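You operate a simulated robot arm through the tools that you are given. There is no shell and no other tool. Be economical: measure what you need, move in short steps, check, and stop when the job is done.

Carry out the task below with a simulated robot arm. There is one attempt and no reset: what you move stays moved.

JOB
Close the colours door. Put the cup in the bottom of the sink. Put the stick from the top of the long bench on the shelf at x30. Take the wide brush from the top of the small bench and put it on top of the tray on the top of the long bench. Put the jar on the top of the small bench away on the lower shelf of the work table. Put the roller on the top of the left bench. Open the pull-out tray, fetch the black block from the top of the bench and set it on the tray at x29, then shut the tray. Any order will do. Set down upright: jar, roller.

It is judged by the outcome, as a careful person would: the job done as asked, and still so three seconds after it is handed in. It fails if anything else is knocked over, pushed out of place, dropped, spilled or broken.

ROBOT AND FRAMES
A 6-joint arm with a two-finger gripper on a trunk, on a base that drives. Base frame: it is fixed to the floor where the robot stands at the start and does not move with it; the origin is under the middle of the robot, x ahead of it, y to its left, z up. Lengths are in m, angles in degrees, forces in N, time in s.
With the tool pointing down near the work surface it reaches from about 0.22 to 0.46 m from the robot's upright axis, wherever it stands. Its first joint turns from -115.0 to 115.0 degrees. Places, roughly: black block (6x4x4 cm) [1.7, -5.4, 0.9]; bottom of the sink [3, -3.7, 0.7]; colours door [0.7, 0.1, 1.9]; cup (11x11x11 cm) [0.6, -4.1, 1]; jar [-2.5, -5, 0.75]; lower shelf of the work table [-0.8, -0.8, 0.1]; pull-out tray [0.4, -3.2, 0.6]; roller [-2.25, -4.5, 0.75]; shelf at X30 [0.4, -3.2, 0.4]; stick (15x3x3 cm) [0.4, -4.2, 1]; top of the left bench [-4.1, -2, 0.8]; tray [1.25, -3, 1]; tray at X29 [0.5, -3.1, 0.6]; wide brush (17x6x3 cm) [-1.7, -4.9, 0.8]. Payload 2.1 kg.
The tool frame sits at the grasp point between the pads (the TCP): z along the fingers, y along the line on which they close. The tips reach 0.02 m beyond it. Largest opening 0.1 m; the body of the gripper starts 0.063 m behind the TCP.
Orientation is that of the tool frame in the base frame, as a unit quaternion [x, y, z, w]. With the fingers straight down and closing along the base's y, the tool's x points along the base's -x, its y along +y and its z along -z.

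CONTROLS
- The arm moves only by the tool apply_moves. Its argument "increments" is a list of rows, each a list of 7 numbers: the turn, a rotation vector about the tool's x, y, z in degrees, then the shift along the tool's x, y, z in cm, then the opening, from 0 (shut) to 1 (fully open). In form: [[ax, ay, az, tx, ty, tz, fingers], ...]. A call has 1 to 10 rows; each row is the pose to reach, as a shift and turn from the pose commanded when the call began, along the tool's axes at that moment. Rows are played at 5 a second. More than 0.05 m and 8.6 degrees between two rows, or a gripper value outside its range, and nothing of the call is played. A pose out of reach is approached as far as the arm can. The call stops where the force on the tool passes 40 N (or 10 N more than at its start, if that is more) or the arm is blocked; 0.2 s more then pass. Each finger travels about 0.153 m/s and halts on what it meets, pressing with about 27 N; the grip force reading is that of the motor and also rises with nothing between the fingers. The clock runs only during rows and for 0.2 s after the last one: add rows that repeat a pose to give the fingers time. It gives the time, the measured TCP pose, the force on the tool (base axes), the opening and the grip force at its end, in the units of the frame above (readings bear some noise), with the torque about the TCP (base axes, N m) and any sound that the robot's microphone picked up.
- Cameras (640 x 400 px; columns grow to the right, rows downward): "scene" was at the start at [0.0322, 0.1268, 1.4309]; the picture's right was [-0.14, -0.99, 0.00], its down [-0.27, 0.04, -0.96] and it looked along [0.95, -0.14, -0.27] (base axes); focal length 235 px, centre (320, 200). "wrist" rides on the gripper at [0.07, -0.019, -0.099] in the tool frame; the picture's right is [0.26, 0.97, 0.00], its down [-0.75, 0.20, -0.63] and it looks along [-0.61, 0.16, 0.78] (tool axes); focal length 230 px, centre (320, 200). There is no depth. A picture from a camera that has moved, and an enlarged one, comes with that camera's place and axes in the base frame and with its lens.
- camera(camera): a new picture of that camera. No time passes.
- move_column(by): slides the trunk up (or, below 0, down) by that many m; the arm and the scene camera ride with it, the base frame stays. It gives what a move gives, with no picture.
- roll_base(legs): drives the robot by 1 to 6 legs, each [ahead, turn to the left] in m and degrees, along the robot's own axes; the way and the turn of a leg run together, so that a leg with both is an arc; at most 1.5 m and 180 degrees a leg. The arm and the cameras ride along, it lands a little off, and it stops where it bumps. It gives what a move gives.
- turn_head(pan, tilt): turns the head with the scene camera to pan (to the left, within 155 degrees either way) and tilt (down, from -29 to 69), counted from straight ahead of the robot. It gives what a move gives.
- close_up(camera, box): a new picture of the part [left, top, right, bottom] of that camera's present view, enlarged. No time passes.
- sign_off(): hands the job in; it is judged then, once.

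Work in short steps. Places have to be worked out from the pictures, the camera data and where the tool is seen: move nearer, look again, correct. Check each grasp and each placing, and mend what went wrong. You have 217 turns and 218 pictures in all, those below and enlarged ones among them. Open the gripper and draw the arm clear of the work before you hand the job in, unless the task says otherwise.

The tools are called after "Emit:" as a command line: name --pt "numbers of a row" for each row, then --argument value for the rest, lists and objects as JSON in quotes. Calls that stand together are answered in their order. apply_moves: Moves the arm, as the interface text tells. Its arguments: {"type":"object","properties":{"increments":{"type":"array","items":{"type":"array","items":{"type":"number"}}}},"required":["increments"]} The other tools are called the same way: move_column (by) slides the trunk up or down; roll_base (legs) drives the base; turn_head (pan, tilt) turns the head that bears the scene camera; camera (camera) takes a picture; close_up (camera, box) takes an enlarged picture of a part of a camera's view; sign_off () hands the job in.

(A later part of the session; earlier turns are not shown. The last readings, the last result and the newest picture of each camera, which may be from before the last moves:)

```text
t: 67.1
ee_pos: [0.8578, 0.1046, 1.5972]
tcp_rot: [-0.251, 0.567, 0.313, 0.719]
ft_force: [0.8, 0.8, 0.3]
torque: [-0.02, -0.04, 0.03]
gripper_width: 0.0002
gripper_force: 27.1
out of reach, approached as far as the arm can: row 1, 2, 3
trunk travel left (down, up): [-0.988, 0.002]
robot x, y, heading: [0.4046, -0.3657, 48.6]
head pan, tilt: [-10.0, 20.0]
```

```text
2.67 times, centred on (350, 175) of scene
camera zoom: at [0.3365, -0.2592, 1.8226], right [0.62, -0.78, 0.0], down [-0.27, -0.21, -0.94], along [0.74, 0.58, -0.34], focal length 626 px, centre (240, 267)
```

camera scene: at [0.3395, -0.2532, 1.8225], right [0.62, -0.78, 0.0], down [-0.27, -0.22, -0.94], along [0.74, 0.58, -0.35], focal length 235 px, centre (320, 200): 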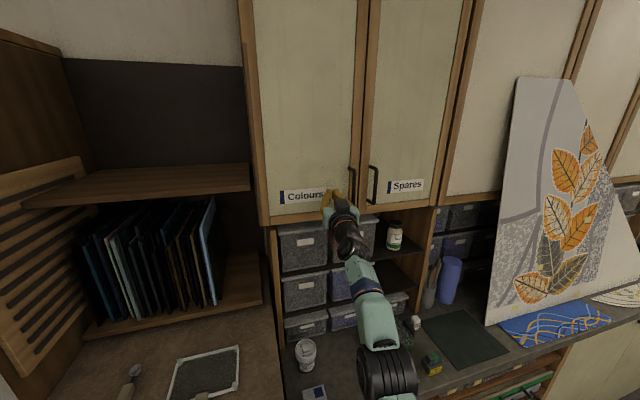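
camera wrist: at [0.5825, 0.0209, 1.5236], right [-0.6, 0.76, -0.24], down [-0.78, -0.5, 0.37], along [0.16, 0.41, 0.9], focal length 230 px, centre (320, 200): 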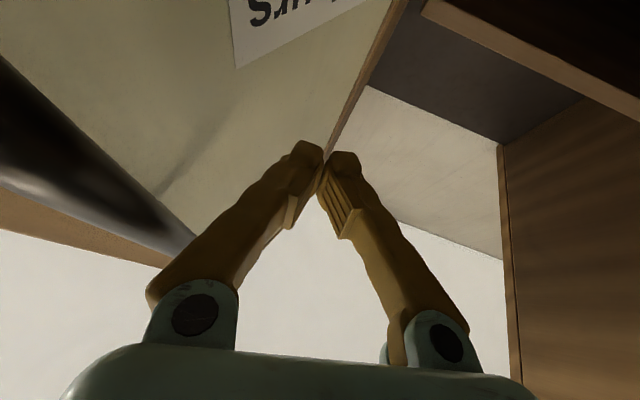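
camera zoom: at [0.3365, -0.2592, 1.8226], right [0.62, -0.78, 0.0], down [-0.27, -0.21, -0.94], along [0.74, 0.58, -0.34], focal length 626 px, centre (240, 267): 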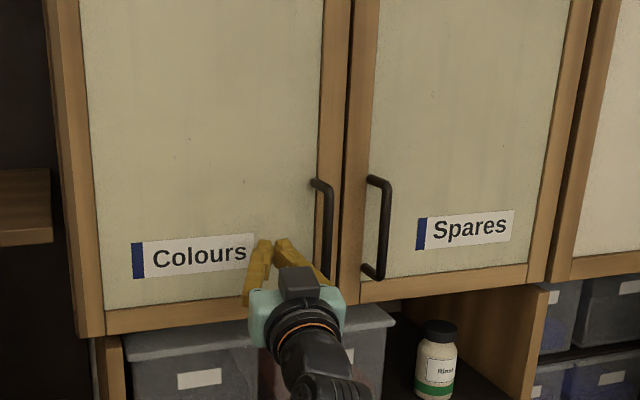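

It may still stand about a centimetre proud; I drive the base forward 2 cm to press it home.

Emit:
roll_base --legs '[[0.02, 0]]'

Emit:
close_up --camera "scene" --box '[230, 100, 470, 250]'

```text
t: 67.8
ee_pos: [0.8638, 0.1143, 1.601]
tcp_rot: [-0.251, 0.565, 0.313, 0.721]
ft_force: [-0.8, -0.4, 1.1]
torque: [-0.02, 0.04, -0.01]
gripper_width: 0.0
gripper_force: 27.5
trunk travel left (down, up): [-0.988, 0.002]
robot x, y, heading: [0.4171, -0.351, 48.6]
head pan, tilt: [-10.0, 20.0]
```

```text
2.67 times, centred on (350, 175) of scene
camera zoom: at [0.3417, -0.2502, 1.8227], right [0.62, -0.78, 0.0], down [-0.26, -0.21, -0.94], along [0.74, 0.58, -0.34], focal length 626 px, centre (240, 267)
```

zoom: 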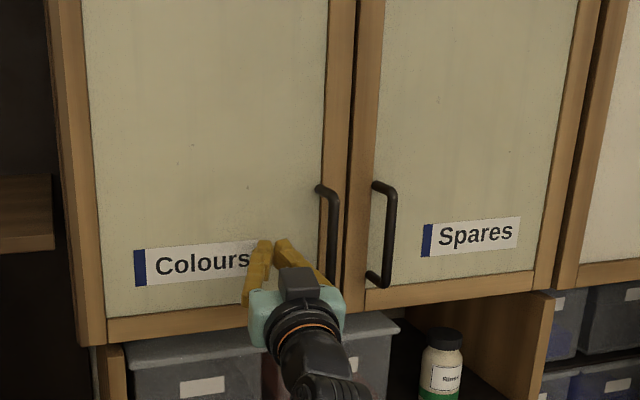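

Emit:
roll_base --legs '[[0.025, 0]]'

Emit:
close_up --camera "scene" --box '[230, 100, 470, 250]'

```text
t: 68.7
ee_pos: [0.8772, 0.1304, 1.6042]
tcp_rot: [-0.252, 0.564, 0.315, 0.721]
ft_force: [-12.7, -12.2, -6.5]
torque: [-0.19, 0.08, 0.12]
gripper_width: 0.0
gripper_force: 27.0
trunk travel left (down, up): [-0.988, 0.002]
robot x, y, heading: [0.4325, -0.3283, 48.6]
head pan, tilt: [-10.0, 20.0]
```

```text
2.67 times, centred on (350, 175) of scene
camera zoom: at [0.3543, -0.2357, 1.8227], right [0.62, -0.78, 0.0], down [-0.26, -0.21, -0.94], along [0.74, 0.59, -0.34], focal length 626 px, centre (240, 267)
```

zoom: 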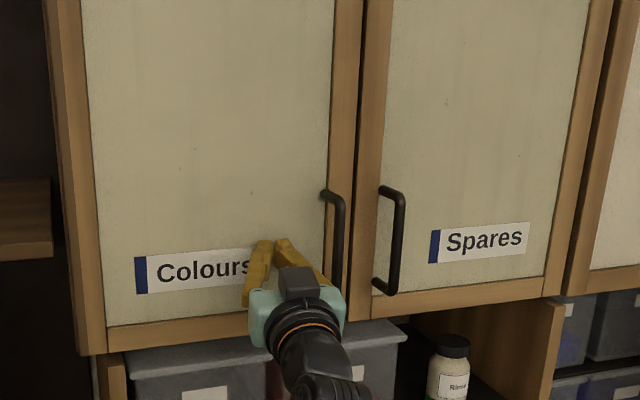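

Now firm contact (18 N): the door is home. I back straight off, retract and check it stays.

Emit:
roll_base --legs '[[-0.35, 0]]'

Emit:
camera --camera "scene"

```text
t: 71.0
ee_pos: [0.6473, -0.1267, 1.5969]
tcp_rot: [-0.252, 0.567, 0.313, 0.719]
ft_force: [0.1, 0.6, -0.3]
torque: [-0.01, -0.02, 0.01]
gripper_width: 0.0
gripper_force: 27.1
trunk travel left (down, up): [-0.988, 0.002]
robot x, y, heading: [0.1982, -0.597, 48.6]
head pan, tilt: [-10.0, 20.0]
```

```text
182 pictures are left
camera scene: at [0.1271, -0.4924, 1.8224], right [0.62, -0.78, 0.0], down [-0.27, -0.21, -0.94], along [0.73, 0.59, -0.34], focal length 235 px, centre (320, 200)
```

scene: 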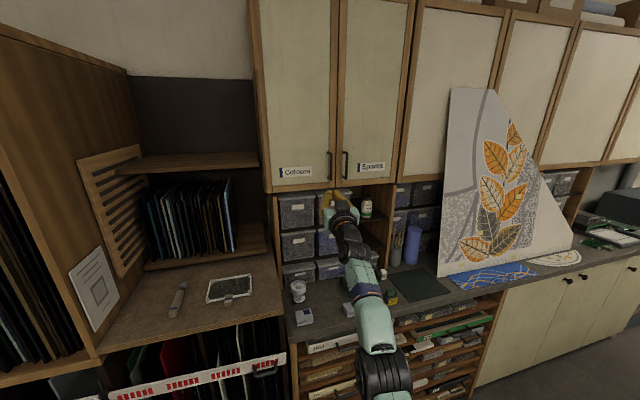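

The door is shut and stays. Now I fold the arm back to a compact tool-down pose for driving.

Emit:
apply_moves --pt "0 8 0 2 0 -3 0" --pt "0 16 0 4 0 -6 0" --pt "0 24 0 6.5 0 -9 0" --pt "0 32 0 9 0 -12 0" --pt "0 40 0 11.5 0 -15 0" --pt "0 48 0 14 0 -18 0" --pt "0 56 0 16.5 0 -21 0" --pt "0 64 0 19 0 -24 0" --pt "0 72 0 21.5 0 -27 0" --pt "0 80 0 24 0 -30 0"

Emit:
apply_moves --pt "0 8 0 1 2 0 0" --pt "0 16 0 2 4 0 0" --pt "0 22 0 3 6 0 0"

Emit:
turn_head --pan -120 --tilt 20

Emit:
camera --camera "scene"

```text
t: 73.2
ee_pos: [0.517, -0.3275, 1.2939]
tcp_rot: [-0.395, 0.882, 0.117, 0.23]
ft_force: [-1.0, -0.5, 0.1]
torque: [0.02, 0.01, 0.02]
gripper_width: 0.0001
gripper_force: 27.1
out of reach, approached as far as the arm can: row 1, 5, 6, 7, 8, 9, 10
trunk travel left (down, up): [-0.988, 0.002]
robot x, y, heading: [0.1964, -0.6039, 48.7]
head pan, tilt: [-10.0, 20.0]
```

```text
t: 74.0
ee_pos: [0.4228, -0.2989, 1.234]
tcp_rot: [-0.4, 0.907, 0.12, 0.055]
ft_force: [-0.2, 0.2, 0.3]
torque: [-0.07, -0.04, 0.0]
gripper_width: 0.0
gripper_force: 27.0
out of reach, approached as far as the arm can: row 1, 2, 3
trunk travel left (down, up): [-0.988, 0.002]
robot x, y, heading: [0.1982, -0.601, 48.8]
head pan, tilt: [-10.0, 20.0]
```

```text
t: 75.8
ee_pos: [0.4251, -0.3028, 1.2343]
tcp_rot: [-0.399, 0.907, 0.121, 0.056]
ft_force: [0.0, -0.4, -0.7]
torque: [0.0, 0.02, -0.04]
gripper_width: 0.0004
gripper_force: 26.7
trunk travel left (down, up): [-0.988, 0.002]
robot x, y, heading: [0.1986, -0.6042, 48.8]
head pan, tilt: [-120.0, 20.0]
```

```text
181 pictures are left
camera scene: at [0.082, -0.641, 1.8225], right [-0.95, -0.32, 0.0], down [-0.11, 0.32, -0.94], along [0.3, -0.89, -0.34], focal length 235 px, centre (320, 200)
```

scene: 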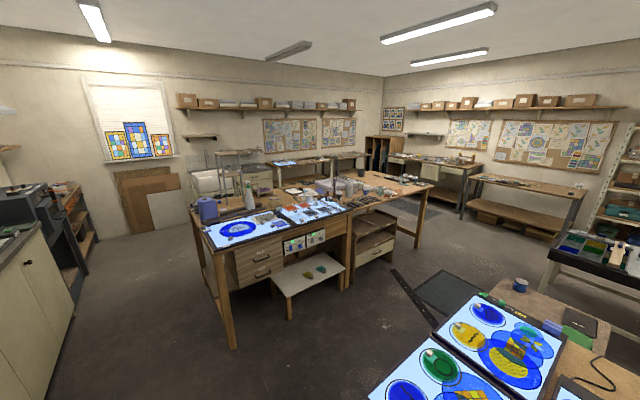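

I level the tool to point straight down at a comfortable reach.

Emit:
apply_moves --pt "2.6 2.8 0 2.2 -0.6 3.6 0" --pt "5.2 5.6 0 4.5 -1.3 7.2 0" --pt "7.8 8.5 0 7 -2 11 0" --pt "10.3 11.3 0 9 -2.6 14.5 0" --pt "10.3 11.3 0 9 -2.6 14.5 0"

Emit:
close_up --camera "scene" --box '[180, 120, 480, 320]'

```text
t: 77.0
ee_pos: [0.3651, -0.3558, 1.0546]
tcp_rot: [-0.403, 0.915, 0.015, 0.001]
ft_force: [-0.1, 0.2, 0.4]
torque: [0.03, 0.01, 0.01]
gripper_width: 0.0
gripper_force: 27.0
out of reach, approached as far as the arm can: row 1, 2, 3, 4, 5
trunk travel left (down, up): [-0.988, 0.002]
robot x, y, heading: [0.1974, -0.6053, 48.7]
head pan, tilt: [-120.0, 20.0]
```

```text
2.00 times, centred on (330, 220) of scene
camera zoom: at [0.0825, -0.642, 1.8226], right [-0.95, -0.32, 0.0], down [-0.11, 0.32, -0.94], along [0.3, -0.89, -0.34], focal length 469 px, centre (300, 160)
```

zoom: 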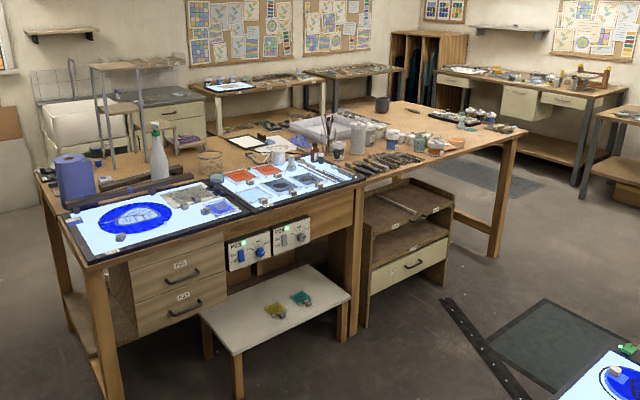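

Room layout is clear: the long bench front runs parallel to heading −131°, and the cabinet with the pull-out tray is under it. I drive into the corridor in front of the long bench and look there.

Emit:
roll_base --legs '[[0, -90], [0.88, 0], [0, -60]]'

Emit:
turn_head --pan 0 --tilt 30

Emit:
camera --camera "scene"

```text
t: 88.2
ee_pos: [0.7943, -1.4961, 1.0562]
tcp_rot: [0.799, 0.601, 0.002, 0.013]
ft_force: [-0.1, -0.5, 0.6]
torque: [0.02, -0.01, 0.0]
gripper_width: 0.0001
gripper_force: 26.9
trunk travel left (down, up): [-0.988, 0.002]
robot x, y, heading: [0.8375, -1.2031, -105.4]
head pan, tilt: [-120.0, 20.0]
```

```text
t: 90.2
ee_pos: [0.7941, -1.4961, 1.0565]
tcp_rot: [0.798, 0.602, 0.003, 0.014]
ft_force: [-0.4, -0.5, 0.3]
torque: [0.03, -0.02, 0.02]
gripper_width: 0.0001
gripper_force: 26.5
trunk travel left (down, up): [-0.988, 0.002]
robot x, y, heading: [0.8328, -1.1974, -105.3]
head pan, tilt: [0.0, 30.0]
```

```text
179 pictures are left
camera scene: at [0.9626, -1.268, 1.8065], right [-0.97, 0.26, 0.0], down [0.13, 0.48, -0.87], along [-0.22, -0.84, -0.5], focal length 235 px, centre (320, 200)
```

scene: 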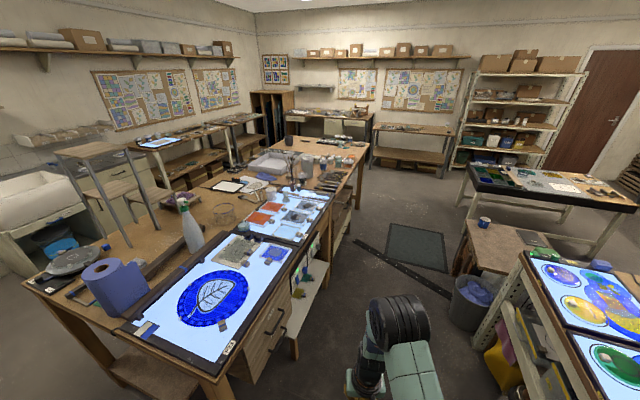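

I zoom in on the strip on the floor and the small cabinet area.

Emit:
close_up --camera "scene" --box '[270, 180, 470, 305]'

```text
3.20 times, centred on (370, 242) of scene
camera zoom: at [0.9626, -1.268, 1.8065], right [-0.97, 0.26, 0.0], down [0.13, 0.48, -0.87], along [-0.22, -0.84, -0.5], focal length 751 px, centre (160, 64)
```

zoom: 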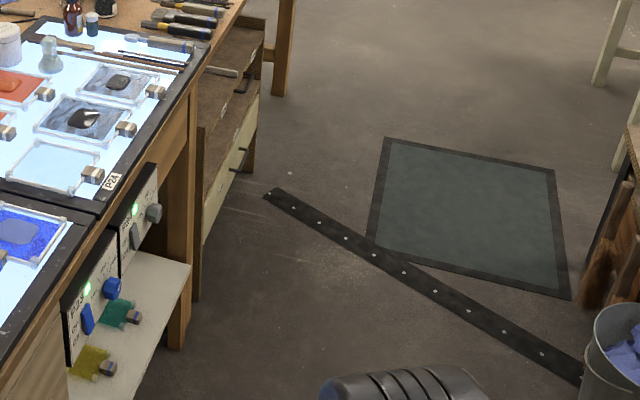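

The strip is a low cable cover from ≈(0.0,−3.3) to (−0.5,−2.3); I'll stay on the near side of it. I drive along the corridor to stand before the pull-out cabinet.

Emit:
roll_base --legs '[[0, -20.5], [0.8, 0], [0.8, 0]]'

Emit:
turn_head --pan 60 --tilt 40

Emit:
camera --camera "scene"

```text
t: 99.5
ee_pos: [-0.2431, -2.7678, 1.0574]
tcp_rot: [0.892, 0.452, -0.001, 0.014]
ft_force: [0.3, -0.2, 0.0]
torque: [-0.04, 0.01, -0.01]
gripper_width: 0.0001
gripper_force: 26.8
trunk travel left (down, up): [-0.988, 0.002]
robot x, y, heading: [-0.1012, -2.5088, -125.2]
head pan, tilt: [0.0, 30.0]
```

```text
t: 100.8
ee_pos: [-0.2431, -2.7688, 1.0562]
tcp_rot: [0.892, 0.451, 0.0, 0.014]
ft_force: [-0.4, 0.3, 0.0]
torque: [0.01, -0.02, -0.01]
gripper_width: 0.0001
gripper_force: 26.6
trunk travel left (down, up): [-0.988, 0.002]
robot x, y, heading: [-0.1057, -2.5078, -125.3]
head pan, tilt: [60.0, 40.0]
```

```text
177 pictures are left
camera scene: at [0.0812, -2.6168, 1.7911], right [-0.91, -0.42, 0.0], down [-0.27, 0.58, -0.77], along [0.32, -0.7, -0.64], focal length 235 px, centre (320, 200)
```

scene: 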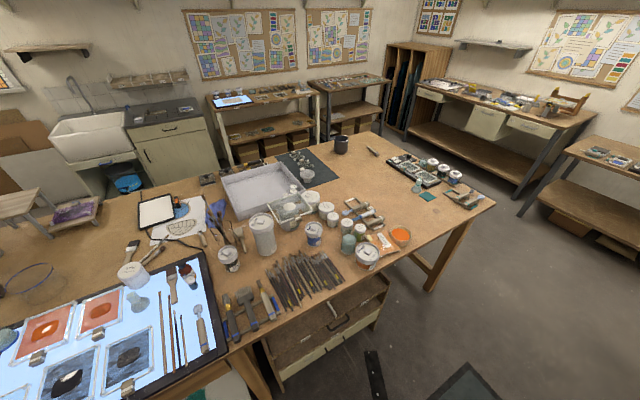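

I'm before the cabinet; cup, stick and tray are visible on the bench. I turn to face the cabinet and look down at it.

Emit:
roll_base --legs '[[0, 82]]'

Emit:
turn_head --pan -15 --tilt 55

Emit:
camera --camera "scene"

```text
t: 104.7
ee_pos: [0.1342, -2.6869, 1.0562]
tcp_rot: [0.384, 0.923, 0.009, 0.01]
ft_force: [0.0, 0.1, 0.2]
torque: [0.0, 0.0, -0.05]
gripper_width: 0.0002
gripper_force: 27.3
trunk travel left (down, up): [-0.988, 0.002]
robot x, y, heading: [-0.1035, -2.5068, -44.4]
head pan, tilt: [60.0, 40.0]
```

```text
t: 106.2
ee_pos: [0.1338, -2.6869, 1.0568]
tcp_rot: [0.383, 0.923, 0.009, 0.011]
ft_force: [-0.2, -0.1, 0.6]
torque: [-0.02, -0.03, 0.0]
gripper_width: 0.0001
gripper_force: 27.2
trunk travel left (down, up): [-0.988, 0.002]
robot x, y, heading: [-0.1053, -2.5066, -44.1]
head pan, tilt: [-15.0, 55.0]
```

```text
176 pictures are left
camera scene: at [-0.0116, -2.4272, 1.7704], right [-0.86, -0.51, 0.0], down [-0.42, 0.7, -0.57], along [0.29, -0.49, -0.82], focal length 235 px, centre (320, 200)
```

scene: 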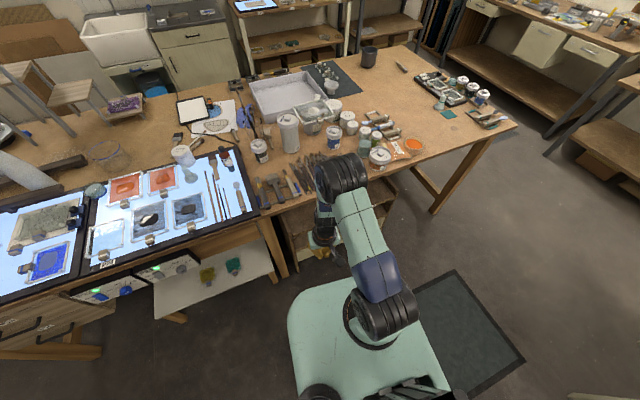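

The arm hides the cabinet; I lower the trunk to see the cabinet's front from a lower viewpoint with both cameras.

Emit:
move_column --by -0.6

Emit:
turn_head --pan 0 --tilt 35

Emit:
camera --camera "scene"

Emit:
camera --camera "wrist"

```text
refused: -0.6 is not a number from -0.4 to 0.4
```

```text
t: 107.0
ee_pos: [0.1347, -2.6854, 1.0554]
tcp_rot: [0.383, 0.924, 0.009, 0.01]
ft_force: [0.9, 0.8, 0.5]
torque: [0.0, -0.04, -0.04]
gripper_width: 0.0
gripper_force: 27.3
trunk travel left (down, up): [-0.988, 0.002]
robot x, y, heading: [-0.1028, -2.5077, -44.1]
head pan, tilt: [0.0, 35.0]
```

```text
175 pictures are left
camera scene: at [0.0143, -2.4267, 1.7986], right [-0.7, -0.72, 0.0], down [-0.41, 0.4, -0.82], along [0.59, -0.57, -0.57], focal length 235 px, centre (320, 200)
```

scene: 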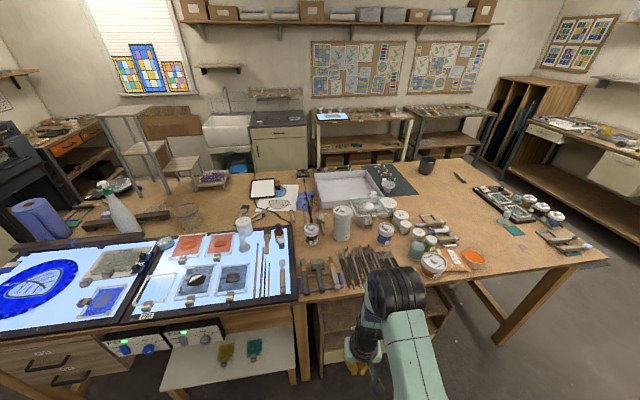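

```text
174 pictures are left
camera wrist: at [0.0684, -2.6509, 1.1529], right [0.5, 0.87, 0.02], down [0.66, -0.4, 0.64], along [0.57, -0.31, -0.76], focal length 230 px, centre (320, 200)
```

wrist: 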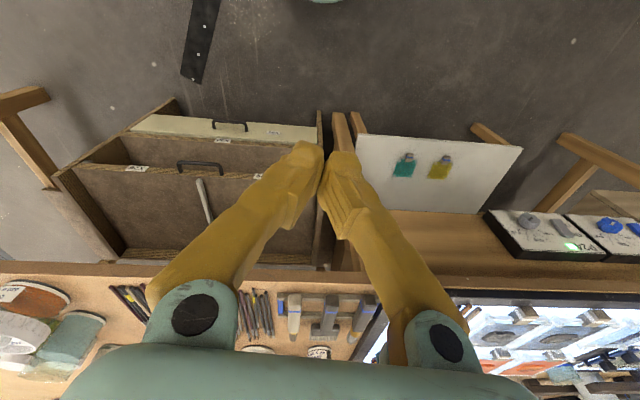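

The wrist view shows the tray with its handle and labels. I enlarge it.

Emit:
close_up --camera "wrist" --box '[50, 90, 350, 280]'

Emit:
move_column --by -0.3

Emit:
camera --camera "wrist"

```text
2.11 times, centred on (200, 185) of wrist
camera zoom: at [0.0684, -2.6509, 1.1529], right [0.5, 0.87, 0.02], down [0.66, -0.4, 0.64], along [0.57, -0.31, -0.76], focal length 484 px, centre (573, 232)
```

zoom: 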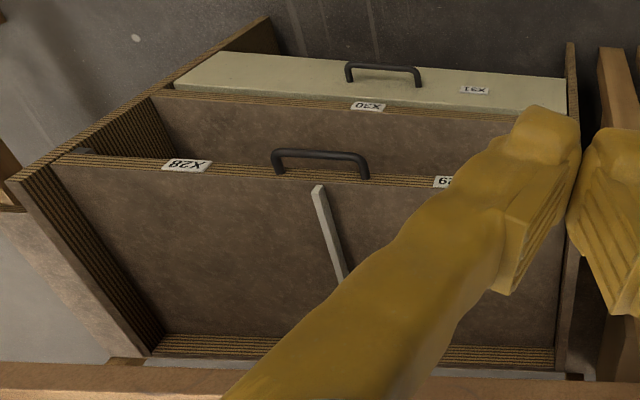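

```text
t: 110.0
ee_pos: [0.1337, -2.6871, 0.7565]
tcp_rot: [0.384, 0.923, 0.009, 0.01]
ft_force: [-0.5, 0.4, -0.9]
torque: [0.02, 0.01, 0.01]
gripper_width: 0.0001
gripper_force: 27.1
trunk travel left (down, up): [-0.688, 0.302]
robot x, y, heading: [-0.1057, -2.5084, -44.2]
head pan, tilt: [0.0, 35.0]
```

```text
172 pictures are left
camera wrist: at [0.0684, -2.6509, 0.8529], right [0.5, 0.87, 0.02], down [0.66, -0.4, 0.64], along [0.57, -0.31, -0.76], focal length 230 px, centre (320, 200)
```

wrist: 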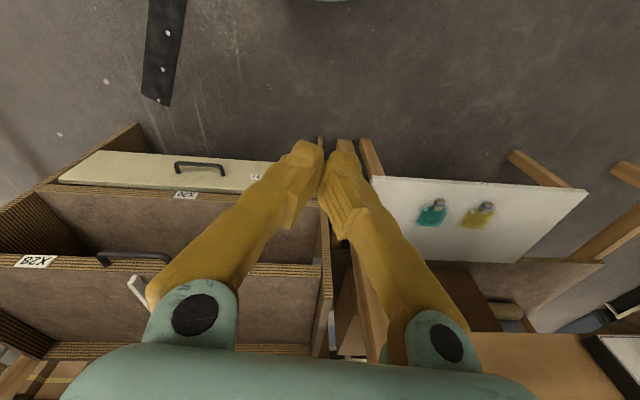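

Handle bar ≈ (0.19, −3.08, 0.616), X29 half is to my left of it. The bench overhangs, so I will grasp the handle with a forward-pointing tool; first I pitch the tool up.

Emit:
move_column --by -0.1

Emit:
apply_moves --pt "0 -8 0 -1 -0.7 0 0.3" --pt "0 -16 0 -2 -1.4 0 0.6" --pt "0 -24 0 -3 -2.1 0 0.8" --pt "0 -32 0 -4 -2.8 0 1" --pt "0 -40 0 -5 -3.5 0 1" --pt "0 -48 0 -6 -4.2 0 1" --pt "0 -56 0 -7 -5 0 1" --pt "0 -64 0 -8 -5.8 0 1" --pt "0 -72 0 -9 -6.5 0 1" --pt "0 -80 0 -10 -7 0 1"

Emit:
camera --camera "wrist"

```text
t: 111.3
ee_pos: [0.133, -2.6857, 0.656]
tcp_rot: [0.383, 0.924, 0.009, 0.01]
ft_force: [-0.5, -0.2, -0.2]
torque: [-0.01, 0.02, 0.0]
gripper_width: 0.0
gripper_force: 27.0
trunk travel left (down, up): [-0.588, 0.402]
robot x, y, heading: [-0.1021, -2.5115, -44.1]
head pan, tilt: [0.0, 35.0]
```

```text
t: 113.5
ee_pos: [0.2497, -2.8172, 0.6253]
tcp_rot: [0.252, 0.72, -0.32, 0.563]
ft_force: [0.6, 0.0, 0.4]
torque: [0.01, -0.04, 0.02]
gripper_width: 0.0999
gripper_force: 0.0
out of reach, approached as far as the arm can: row 1, 2, 3, 4, 5, 6, 7, 8, 9, 10
trunk travel left (down, up): [-0.588, 0.402]
robot x, y, heading: [-0.1019, -2.5069, -44.2]
head pan, tilt: [0.0, 35.0]
```

```text
171 pictures are left
camera wrist: at [0.1542, -2.7563, 0.576], right [0.63, 0.65, -0.42], down [-0.08, 0.6, 0.8], along [0.77, -0.47, 0.43], focal length 230 px, centre (320, 200)
```

wrist: 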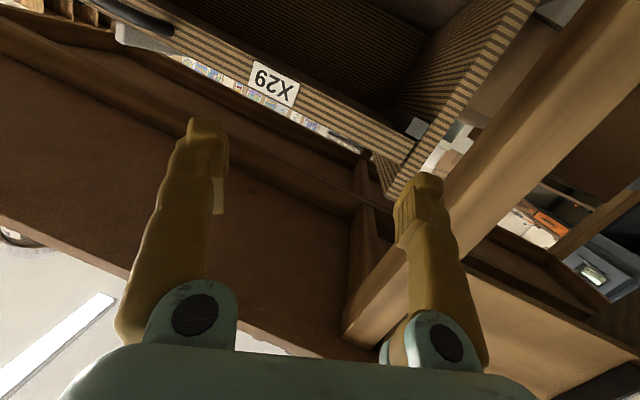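

The tool now points forward at the tray. I roll it 90° so the fingers close vertically around the handle bar.

Emit:
apply_moves --pt "0 0 8 0 0 -1 1" --pt "0 0 16 0 0 -2 1" --pt "0 0 24 0 0 -2 1" --pt "0 0 32 0 0 -2 1" --pt "0 0 40 0 0 -2 1" --pt "0 0 48 0 0 -2 1" --pt "0 0 56 0 0 -2 1" --pt "0 0 64 0 0 -2 1" --pt "0 0 72 0 0 -2 1" --pt "0 0 80 0 0 -2 1"

Emit:
camera --camera "wrist"

Emit:
camera --camera "scene"

```text
t: 115.8
ee_pos: [0.2501, -2.8179, 0.6256]
tcp_rot: [0.25, 0.722, -0.318, 0.562]
ft_force: [0.1, 0.4, 1.1]
torque: [0.06, 0.02, 0.0]
gripper_width: 0.1
gripper_force: 0.0
out of reach, approached as far as the arm can: row 1, 2, 3, 4, 5, 6, 7, 8, 9, 10
trunk travel left (down, up): [-0.588, 0.402]
robot x, y, heading: [-0.1035, -2.5083, -44.1]
head pan, tilt: [0.0, 35.0]
```

```text
170 pictures are left
camera wrist: at [0.1547, -2.7567, 0.5758], right [0.63, 0.65, -0.42], down [-0.08, 0.6, 0.8], along [0.77, -0.47, 0.43], focal length 230 px, centre (320, 200)
```

wrist: 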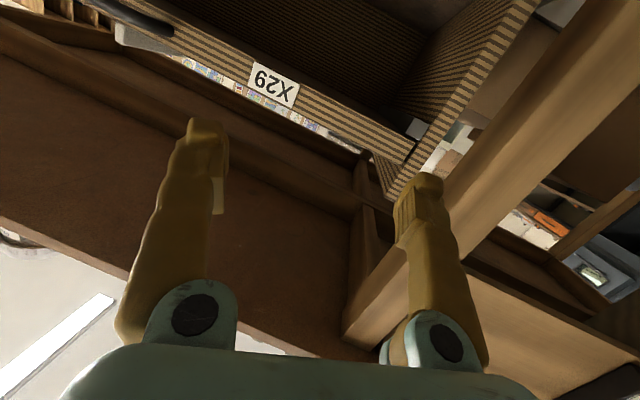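

```text
169 pictures are left
camera scene: at [0.0144, -2.4267, 1.3987], right [-0.7, -0.72, 0.0], down [-0.41, 0.4, -0.82], along [0.59, -0.57, -0.57], focal length 235 px, centre (320, 200)
```

scene: 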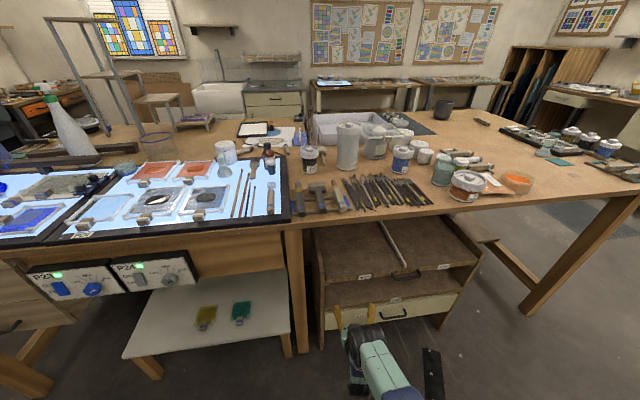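

I realise the "out of reach" comes from being folded too close in, and the commanded pose is nearer than the arm can fold. I extend forward gradually so it becomes reachable.

Emit:
apply_moves --pt "0 0 0 0 0 1.5 1" --pt "0 0 0 0 0 3 1" --pt "0 0 0 0 0 4.5 1" --pt "0 0 0 0 0 6 1" --pt "0 0 0 0 0 7.5 1" --pt "0 0 0 0 0 9 1" --pt "0 0 0 0 0 10 1" --pt "0 0 0 0 0 10 1"

Emit:
camera --camera "wrist"

```text
t: 117.5
ee_pos: [0.3156, -2.892, 0.6101]
tcp_rot: [0.253, 0.721, -0.32, 0.56]
ft_force: [-0.8, -0.2, 0.1]
torque: [0.0, 0.05, 0.02]
gripper_width: 0.1001
gripper_force: 0.1
out of reach, approached as far as the arm can: row 2, 3, 4, 5, 6
trunk travel left (down, up): [-0.588, 0.402]
robot x, y, heading: [-0.1033, -2.5093, -44.2]
head pan, tilt: [0.0, 35.0]
```

```text
168 pictures are left
camera wrist: at [0.22, -2.8305, 0.5609], right [0.63, 0.65, -0.42], down [-0.08, 0.6, 0.8], along [0.77, -0.47, 0.43], focal length 230 px, centre (320, 200)
```

wrist: 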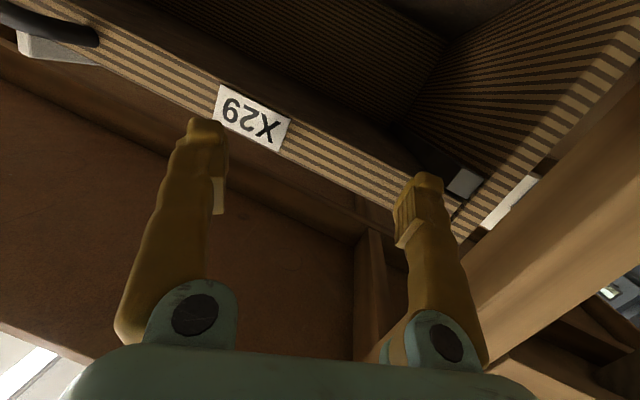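

Reachable now. I shift the tool to the right in front of the handle, slightly backed off.

Emit:
apply_moves --pt "0 0 0 0.5 -2 -2 1" --pt "0 0 0 1 -5.4 -3 1" --pt "0 0 0 1.5 -9 -3 1" --pt "0 0 0 2 -12.6 -3 1" --pt "0 0 0 2.5 -16 -3 1" --pt "0 0 0 3 -19 -3 1" --pt "0 0 0 3.5 -21.6 -3 1" --pt "0 0 0 3.5 -21.6 -3 1"

Emit:
apply_moves --pt "0 0 8 0 0 0 1" --pt "0 0 16 0 0 0 1" --pt "0 0 24 0 0 0 1" --pt "0 0 32 0 0 0 1" --pt "0 0 40 0 0 0 1" --pt "0 0 48 0 0 0 1" --pt "0 0 56 0 0 0 1" --pt "0 0 64 0 0 0 1" --pt "0 0 72 0 0 0 1" --pt "0 0 80 0 0 0 1"

Emit:
camera --camera "scene"

Emit:
camera --camera "wrist"

```text
t: 119.3
ee_pos: [0.3035, -2.889, 0.6041]
tcp_rot: [0.253, 0.719, -0.321, 0.562]
ft_force: [0.4, -2.0, -0.1]
torque: [0.0, -0.01, -0.01]
gripper_width: 0.0999
gripper_force: 0.2
out of reach, approached as far as the arm can: row 1, 2, 3, 4, 5, 6, 7, 8
trunk travel left (down, up): [-0.588, 0.402]
robot x, y, heading: [-0.0994, -2.506, -44.1]
head pan, tilt: [0.0, 35.0]
```

```text
t: 120.6
ee_pos: [0.3603, -2.8472, 0.6277]
tcp_rot: [0.485, 0.614, -0.142, 0.606]
ft_force: [-12.6, 11.1, 6.8]
torque: [-0.25, -0.68, 0.74]
gripper_width: 0.1002
gripper_force: 0.0
out of reach, approached as far as the arm can: row 1, 2, 3, 4, 5, 6
trunk travel left (down, up): [-0.588, 0.402]
robot x, y, heading: [-0.1061, -2.5085, -44.2]
head pan, tilt: [0.0, 35.0]
stopped in row 6: the force on the tool passed its limit at 56 N (the readings are from after the stop); the commanded pose is now the measured one
```

```text
167 pictures are left
camera scene: at [0.0095, -2.4227, 1.3991], right [-0.7, -0.72, 0.0], down [-0.41, 0.4, -0.82], along [0.59, -0.57, -0.57], focal length 235 px, centre (320, 200)
```

scene: 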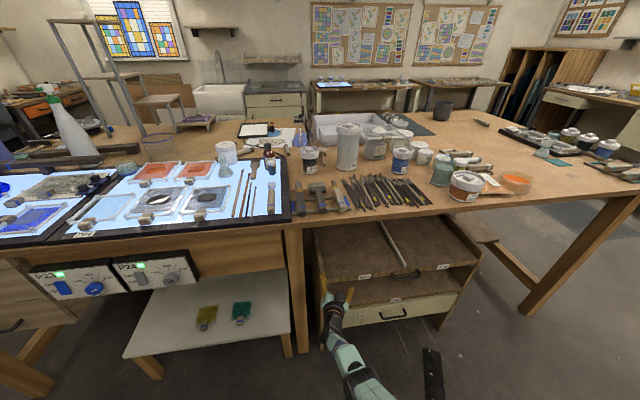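

```text
166 pictures are left
camera wrist: at [0.2994, -2.751, 0.5794], right [0.79, 0.58, 0.17], down [-0.38, 0.26, 0.89], along [0.47, -0.77, 0.43], focal length 230 px, centre (320, 200)
```

wrist: 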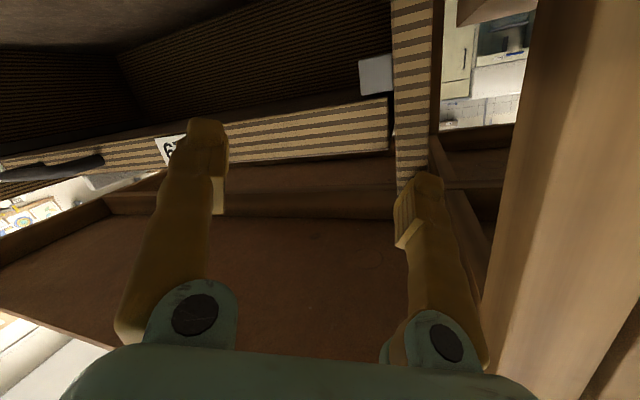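

The roll touched the cabinet's side panel with the open finger; I back off at once. Then I'll turn/drive so the handle is straight ahead, and re-orient to a 45° downward tool with vertical-plane closing.

Emit:
apply_moves --pt "0 0 0 0 0 -2 1" --pt "0 0 0 0 0 -5 1" --pt "0 0 0 0 0 -8 1"

Emit:
roll_base --legs '[[0, -14]]'

Emit:
apply_moves --pt "2.8 1.9 6.2 -0.5 0 -0.5 1" --pt "5.6 3.9 12.5 -1 0 -1 1" --pt "8.3 5.8 18.7 -2 0 -1 1" --pt "11.1 7.7 25 -3 0 -1 1" --pt "13.9 9.7 31.2 -4 0 -1 1" --pt "16.7 11.6 37.4 -5 0 -1 1" --pt "19.5 13.5 43.7 -6 0 -1 1" --pt "22.2 15.4 49.9 -7 0 -1 1" --pt "25 17.4 56.2 -8 0 -1 1" --pt "27.8 19.3 62.4 -9 0 -1 1"

Emit:
camera --camera "scene"

Emit:
camera --camera "wrist"

```text
t: 121.4
ee_pos: [0.3579, -2.8362, 0.6216]
tcp_rot: [0.494, 0.599, -0.147, 0.613]
ft_force: [-0.1, -1.1, -1.1]
torque: [-0.03, -0.02, 0.01]
gripper_width: 0.1
gripper_force: 0.1
out of reach, approached as far as the arm can: row 1, 2, 3
trunk travel left (down, up): [-0.588, 0.402]
robot x, y, heading: [-0.1048, -2.5082, -44.1]
head pan, tilt: [0.0, 35.0]
```

```text
t: 122.6
ee_pos: [0.2735, -2.932, 0.6239]
tcp_rot: [0.558, 0.54, -0.214, 0.593]
ft_force: [-0.5, -0.3, -0.1]
torque: [-0.01, -0.04, -0.01]
gripper_width: 0.0999
gripper_force: 0.0
trunk travel left (down, up): [-0.588, 0.402]
robot x, y, heading: [-0.1031, -2.5064, -57.6]
head pan, tilt: [0.0, 35.0]
```

```text
t: 124.8
ee_pos: [0.2783, -2.9955, 0.6883]
tcp_rot: [0.895, 0.207, 0.087, 0.385]
ft_force: [-0.2, -0.5, 0.2]
torque: [-0.02, -0.01, 0.0]
gripper_width: 0.0999
gripper_force: 0.0
out of reach, approached as far as the arm can: row 1, 2, 3, 4, 5, 6, 7, 8, 9, 10
trunk travel left (down, up): [-0.588, 0.402]
robot x, y, heading: [-0.1007, -2.5067, -57.8]
head pan, tilt: [0.0, 35.0]
```

```text
165 pictures are left
camera scene: at [0.0295, -2.4562, 1.3987], right [-0.84, -0.54, 0.0], down [-0.31, 0.48, -0.82], along [0.44, -0.69, -0.57], focal length 235 px, centre (320, 200)
```

scene: 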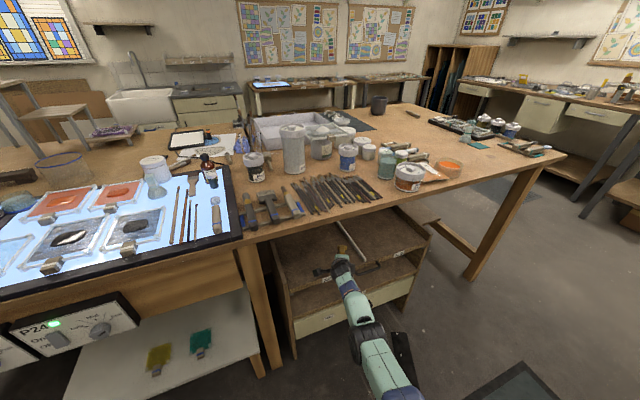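

```text
164 pictures are left
camera wrist: at [0.3033, -2.8896, 0.7421], right [0.52, -0.48, 0.7], down [-0.81, -0.04, 0.58], along [-0.25, -0.87, -0.42], focal length 230 px, centre (320, 200)
```

wrist: 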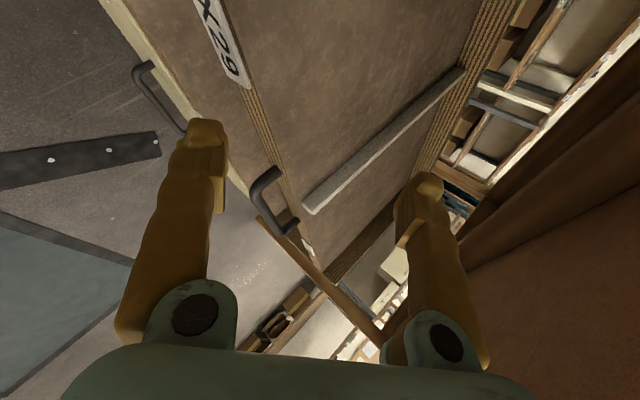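

The handle is in view between the fingers' direction, ~10 cm to the right of the tool. I back off slightly and turn the base right to line up.

Emit:
apply_moves --pt "0 0 0 0 0 -1 1" --pt "0 0 0 0 0 -2.5 1"

Emit:
roll_base --legs '[[0, -9.5]]'

Emit:
camera --camera "wrist"

```text
t: 125.4
ee_pos: [0.2849, -2.9943, 0.7004]
tcp_rot: [0.898, 0.2, 0.094, 0.38]
ft_force: [-0.3, 0.5, -0.3]
torque: [-0.01, 0.0, -0.02]
gripper_width: 0.1001
gripper_force: 0.0
out of reach, approached as far as the arm can: row 1, 2
trunk travel left (down, up): [-0.588, 0.402]
robot x, y, heading: [-0.1045, -2.5078, -57.9]
head pan, tilt: [0.0, 35.0]
```

```text
t: 126.5
ee_pos: [0.2009, -3.0506, 0.7025]
tcp_rot: [0.912, 0.126, 0.062, 0.387]
ft_force: [-1.6, 0.0, -0.3]
torque: [0.05, -0.01, -0.01]
gripper_width: 0.1
gripper_force: 0.0
trunk travel left (down, up): [-0.588, 0.402]
robot x, y, heading: [-0.1018, -2.5085, -67.2]
head pan, tilt: [0.0, 35.0]
```

```text
163 pictures are left
camera wrist: at [0.2429, -2.9506, 0.757], right [0.42, -0.58, 0.7], down [-0.82, 0.09, 0.57], along [-0.39, -0.81, -0.43], focal length 230 px, centre (320, 200)
```

wrist: 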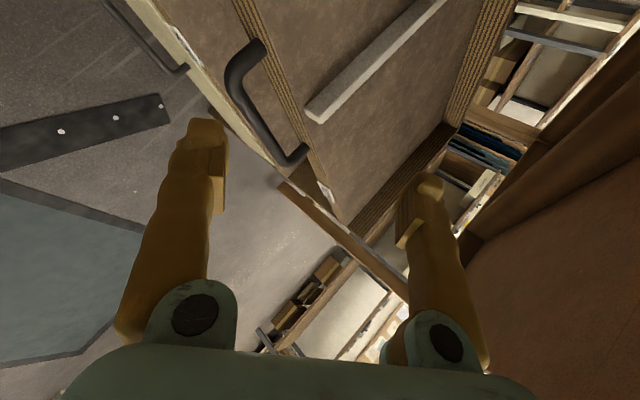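

Handle bar ≈ (0.206,−3.063,0.616). I move down-back 5 cm along the closing axis, then advance 7 cm along the fingers to straddle the bar.

Emit:
apply_moves --pt "0 0 0 0 -2.6 0 1" --pt "0 0 0 0 -5.2 0 1" --pt "0 0 0 0 -5.2 2.5 1" --pt "0 0 0 0 -5.2 5 1" --pt "0 0 0 0 -5.2 7 1"

Emit:
camera --camera "wrist"

Emit:
close_up --camera "scene" --box '[220, 180, 460, 330]'

```text
t: 127.7
ee_pos: [0.1979, -3.0271, 0.6323]
tcp_rot: [0.912, 0.124, 0.061, 0.386]
ft_force: [0.8, 0.8, 0.6]
torque: [0.0, 0.0, -0.02]
gripper_width: 0.1004
gripper_force: 0.1
out of reach, approached as far as the arm can: row 1, 2, 4, 5
trunk travel left (down, up): [-0.588, 0.402]
robot x, y, heading: [-0.1044, -2.5067, -66.9]
head pan, tilt: [0.0, 35.0]
```

```text
162 pictures are left
camera wrist: at [0.2398, -2.9281, 0.6887], right [0.42, -0.58, 0.7], down [-0.82, 0.09, 0.57], along [-0.39, -0.81, -0.43], focal length 230 px, centre (320, 200)
```

wrist: 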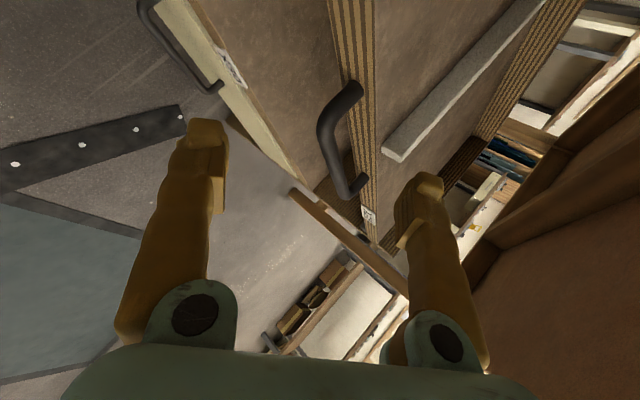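

```text
2.67 times, centred on (340, 255) of scene
camera zoom: at [0.0362, -2.4787, 1.3987], right [-0.92, -0.39, 0.0], down [-0.22, 0.53, -0.82], along [0.32, -0.75, -0.57], focal length 626 px, centre (267, 53)
```

zoom: 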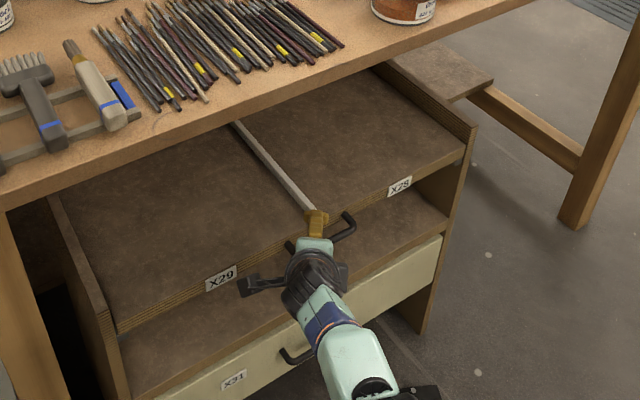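

Triangulating the two views puts the bar at ≈ (0.205, −3.089, 0.584), straight along the fingers. I partly close, drive forward 5.5 cm and lower the trunk 5 cm to bring the bar between the pads.

Emit:
apply_moves --pt "0 0 0 0 0 0 0.65" --pt "0 0 0 0 0 0 0.65"

Emit:
roll_base --legs '[[0.05, 0]]'

Emit:
move_column --by -0.045

Emit:
camera --camera "wrist"

```text
t: 128.3
ee_pos: [0.1971, -3.0287, 0.6323]
tcp_rot: [0.912, 0.126, 0.061, 0.386]
ft_force: [0.3, -0.6, 0.3]
torque: [0.0, 0.0, 0.0]
gripper_width: 0.0652
gripper_force: 0.1
trunk travel left (down, up): [-0.588, 0.402]
robot x, y, heading: [-0.1023, -2.5073, -67.0]
head pan, tilt: [0.0, 35.0]
```

```text
t: 129.2
ee_pos: [0.2166, -3.0731, 0.6295]
tcp_rot: [0.913, 0.126, 0.06, 0.384]
ft_force: [-2.8, 9.1, -17.6]
torque: [-0.28, 0.23, 0.11]
gripper_width: 0.0762
gripper_force: 8.3
trunk travel left (down, up): [-0.588, 0.402]
robot x, y, heading: [-0.0836, -2.5542, -67.1]
head pan, tilt: [0.0, 35.0]
```

```text
t: 129.9
ee_pos: [0.216, -3.0684, 0.6173]
tcp_rot: [0.903, 0.125, 0.072, 0.405]
ft_force: [-2.0, 5.7, 34.9]
torque: [-1.58, -0.32, -0.44]
gripper_width: 0.0831
gripper_force: 13.5
trunk travel left (down, up): [-0.55, 0.44]
robot x, y, heading: [-0.0869, -2.5533, -67.0]
head pan, tilt: [0.0, 35.0]
stopped: the force on the tool passed its limit at 44 N (the readings are from after the stop); the commanded pose is now the measured one
```

```text
160 pictures are left
camera wrist: at [0.2561, -2.966, 0.6708], right [0.41, -0.55, 0.73], down [-0.83, 0.1, 0.55], along [-0.37, -0.83, -0.41], focal length 230 px, centre (320, 200)
```

wrist: 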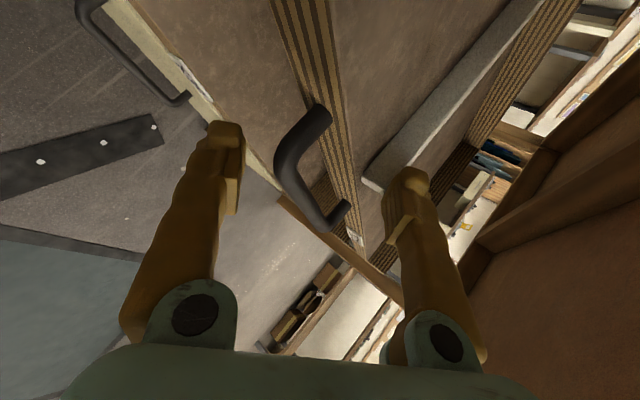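

The upper finger met the tray top. I raise 4 cm, narrow the opening, back off a little and come in diagonally so the finger passes between bar and lip.

Emit:
move_column --by 0.04

Emit:
apply_moves --pt "0 0 0 -0.8 -0.8 -1 0.5" --pt "0 0 0 -1.5 -1.6 -1.9 0.45" --pt "0 0 0 -1.6 -2.8 -0.9 0.45" --pt "0 0 0 -1.6 -4.1 0.2 0.45" --pt "0 0 0 -1.6 -4.1 0.2 0.45"

Emit:
camera --camera "wrist"

```text
t: 130.7
ee_pos: [0.2185, -3.0748, 0.6327]
tcp_rot: [0.912, 0.128, 0.061, 0.386]
ft_force: [-6.7, 14.6, -28.4]
torque: [-0.35, 0.38, 0.16]
gripper_width: 0.0829
gripper_force: 13.2
trunk travel left (down, up): [-0.59, 0.4]
robot x, y, heading: [-0.0834, -2.5491, -66.8]
head pan, tilt: [0.0, 35.0]
```

```text
t: 131.2
ee_pos: [0.2156, -3.0665, 0.6273]
tcp_rot: [0.913, 0.13, 0.063, 0.383]
ft_force: [6.4, 21.8, -18.4]
torque: [0.24, 0.05, -0.12]
gripper_width: 0.0612
gripper_force: 12.2
out of reach, approached as far as the arm can: row 1, 2
trunk travel left (down, up): [-0.59, 0.4]
robot x, y, heading: [-0.0844, -2.554, -66.7]
head pan, tilt: [0.0, 35.0]
stopped in row 2: the force on the tool passed its limit at 48 N (the readings are from after the stop); the commanded pose is now the measured one
```

```text
159 pictures are left
camera wrist: at [0.2571, -2.9668, 0.6837], right [0.43, -0.58, 0.7], down [-0.82, 0.08, 0.57], along [-0.39, -0.81, -0.44], focal length 230 px, centre (320, 200)
```

wrist: 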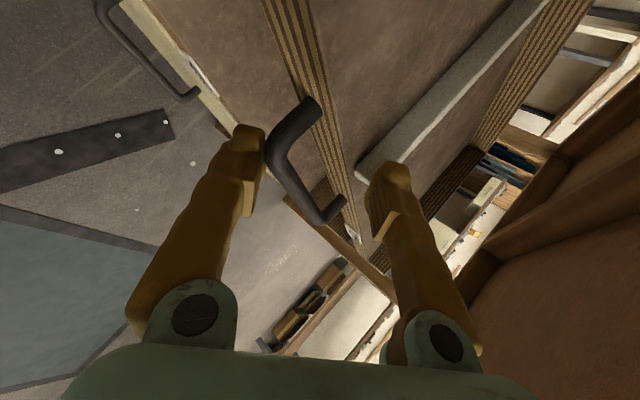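

The lower finger is touching the bar while the upper one overlaps the tray lip. I open, back off with the base, and flatten the pitch so fingers go above/below the bar.

Emit:
apply_moves --pt "0 0 0 0 0 0 0.8" --pt "0 0 0 0 0 0 1" --pt "0 0 0 0 0 0 1"

Emit:
roll_base --legs '[[-0.09, 0]]'

Emit:
apply_moves --pt "-7 0 0 0 0 0 1" --pt "-14 0 0 0 0 0 1" --pt "-21 0 0 0 0 0 1" --pt "-28 0 0 0 0 0 1" --pt "-34 0 0 0 0 0 1" --pt "-34 0 0 0 0 0 1"

Emit:
camera --camera "wrist"

Emit:
close_up --camera "scene" --box '[220, 180, 460, 330]'

```text
t: 132.0
ee_pos: [0.2148, -3.0708, 0.6322]
tcp_rot: [0.911, 0.128, 0.065, 0.387]
ft_force: [0.0, -0.5, 0.0]
torque: [0.0, 0.01, 0.01]
gripper_width: 0.1001
gripper_force: 0.1
trunk travel left (down, up): [-0.59, 0.4]
robot x, y, heading: [-0.0886, -2.5533, -67.0]
head pan, tilt: [0.0, 35.0]
```

```text
t: 133.1
ee_pos: [0.1776, -2.987, 0.6319]
tcp_rot: [0.911, 0.127, 0.066, 0.387]
ft_force: [0.5, -0.2, 0.0]
torque: [0.01, 0.03, 0.0]
gripper_width: 0.1
gripper_force: 0.0
trunk travel left (down, up): [-0.59, 0.4]
robot x, y, heading: [-0.1173, -2.4689, -66.6]
head pan, tilt: [0.0, 35.0]
```

```text
t: 134.5
ee_pos: [0.1821, -2.9946, 0.6329]
tcp_rot: [0.873, 0.122, 0.077, 0.466]
ft_force: [-0.8, -0.2, -0.1]
torque: [-0.03, 0.04, 0.02]
gripper_width: 0.1001
gripper_force: 0.2
out of reach, approached as far as the arm can: row 1, 2, 3, 4, 5, 6
trunk travel left (down, up): [-0.59, 0.4]
robot x, y, heading: [-0.12, -2.4681, -66.8]
head pan, tilt: [0.0, 35.0]
```

```text
158 pictures are left
camera wrist: at [0.2208, -2.8869, 0.6732], right [0.38, -0.45, 0.81], down [-0.85, 0.18, 0.5], along [-0.37, -0.88, -0.31], focal length 230 px, centre (320, 200)
```

wrist: 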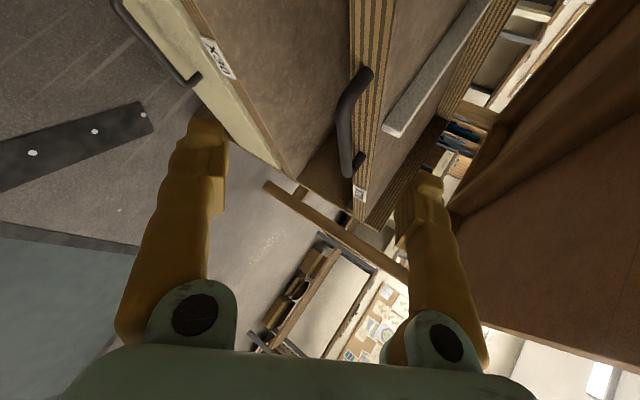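

```text
2.67 times, centred on (340, 255) of scene
camera zoom: at [0.0197, -2.4399, 1.4008], right [-0.92, -0.39, 0.0], down [-0.23, 0.53, -0.82], along [0.32, -0.75, -0.57], focal length 626 px, centre (267, 53)
```

zoom: 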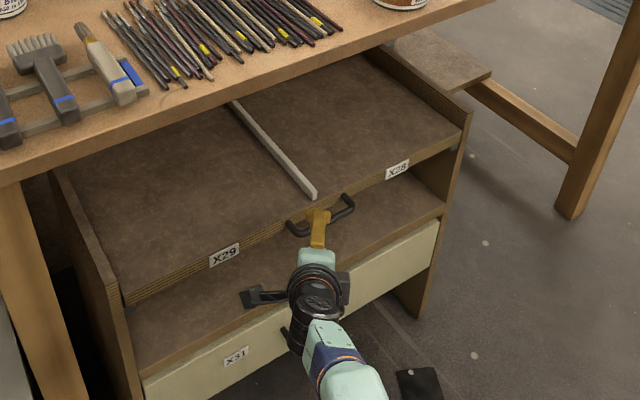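

Only a flat board with a front handle. I lower the trunk and re-raise the tool with a flatter pitch to give the arm room.

Emit:
move_column --by -0.18

Emit:
apply_moves --pt "-4 0 0 0 1.8 -2 1" --pt "-8 0 0 0 3.6 -4 1" --pt "-12 0 0 0 5.4 -6 1" --pt "-16 0 0 0 7.2 -7 1" --pt "-20 0 0 0 9 -8 1" --pt "-24 0 0 0 10 -8 1"

Emit:
camera --camera "wrist"

```text
t: 136.5
ee_pos: [0.1807, -2.9964, 0.4529]
tcp_rot: [0.873, 0.123, 0.077, 0.465]
ft_force: [0.2, 0.2, 0.5]
torque: [0.0, -0.01, -0.02]
gripper_width: 0.1
gripper_force: 0.0
trunk travel left (down, up): [-0.41, 0.58]
robot x, y, heading: [-0.1199, -2.4726, -67.0]
head pan, tilt: [0.0, 35.0]
```

```text
t: 137.5
ee_pos: [0.2047, -3.0361, 0.546]
tcp_rot: [0.832, 0.122, 0.081, 0.535]
ft_force: [-0.6, 4.5, -17.8]
torque: [0.02, 0.18, 0.04]
gripper_width: 0.0892
gripper_force: 0.1
out of reach, approached as far as the arm can: row 1, 2, 3, 4
trunk travel left (down, up): [-0.41, 0.58]
robot x, y, heading: [-0.1215, -2.4697, -66.7]
head pan, tilt: [0.0, 35.0]
stopped in row 4: the force on the tool passed its limit at 52 N (the readings are from after the stop); the commanded pose is now the measured one
```

```text
156 pictures are left
camera wrist: at [0.2418, -2.9213, 0.5695], right [0.36, -0.31, 0.88], down [-0.86, 0.25, 0.44], along [-0.36, -0.92, -0.18], focal length 230 px, centre (320, 200)
```

wrist: 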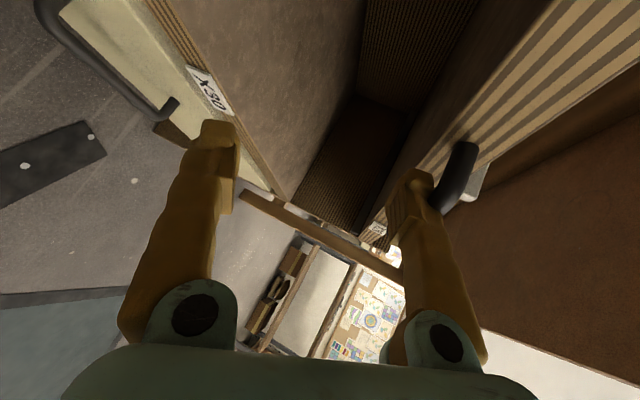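

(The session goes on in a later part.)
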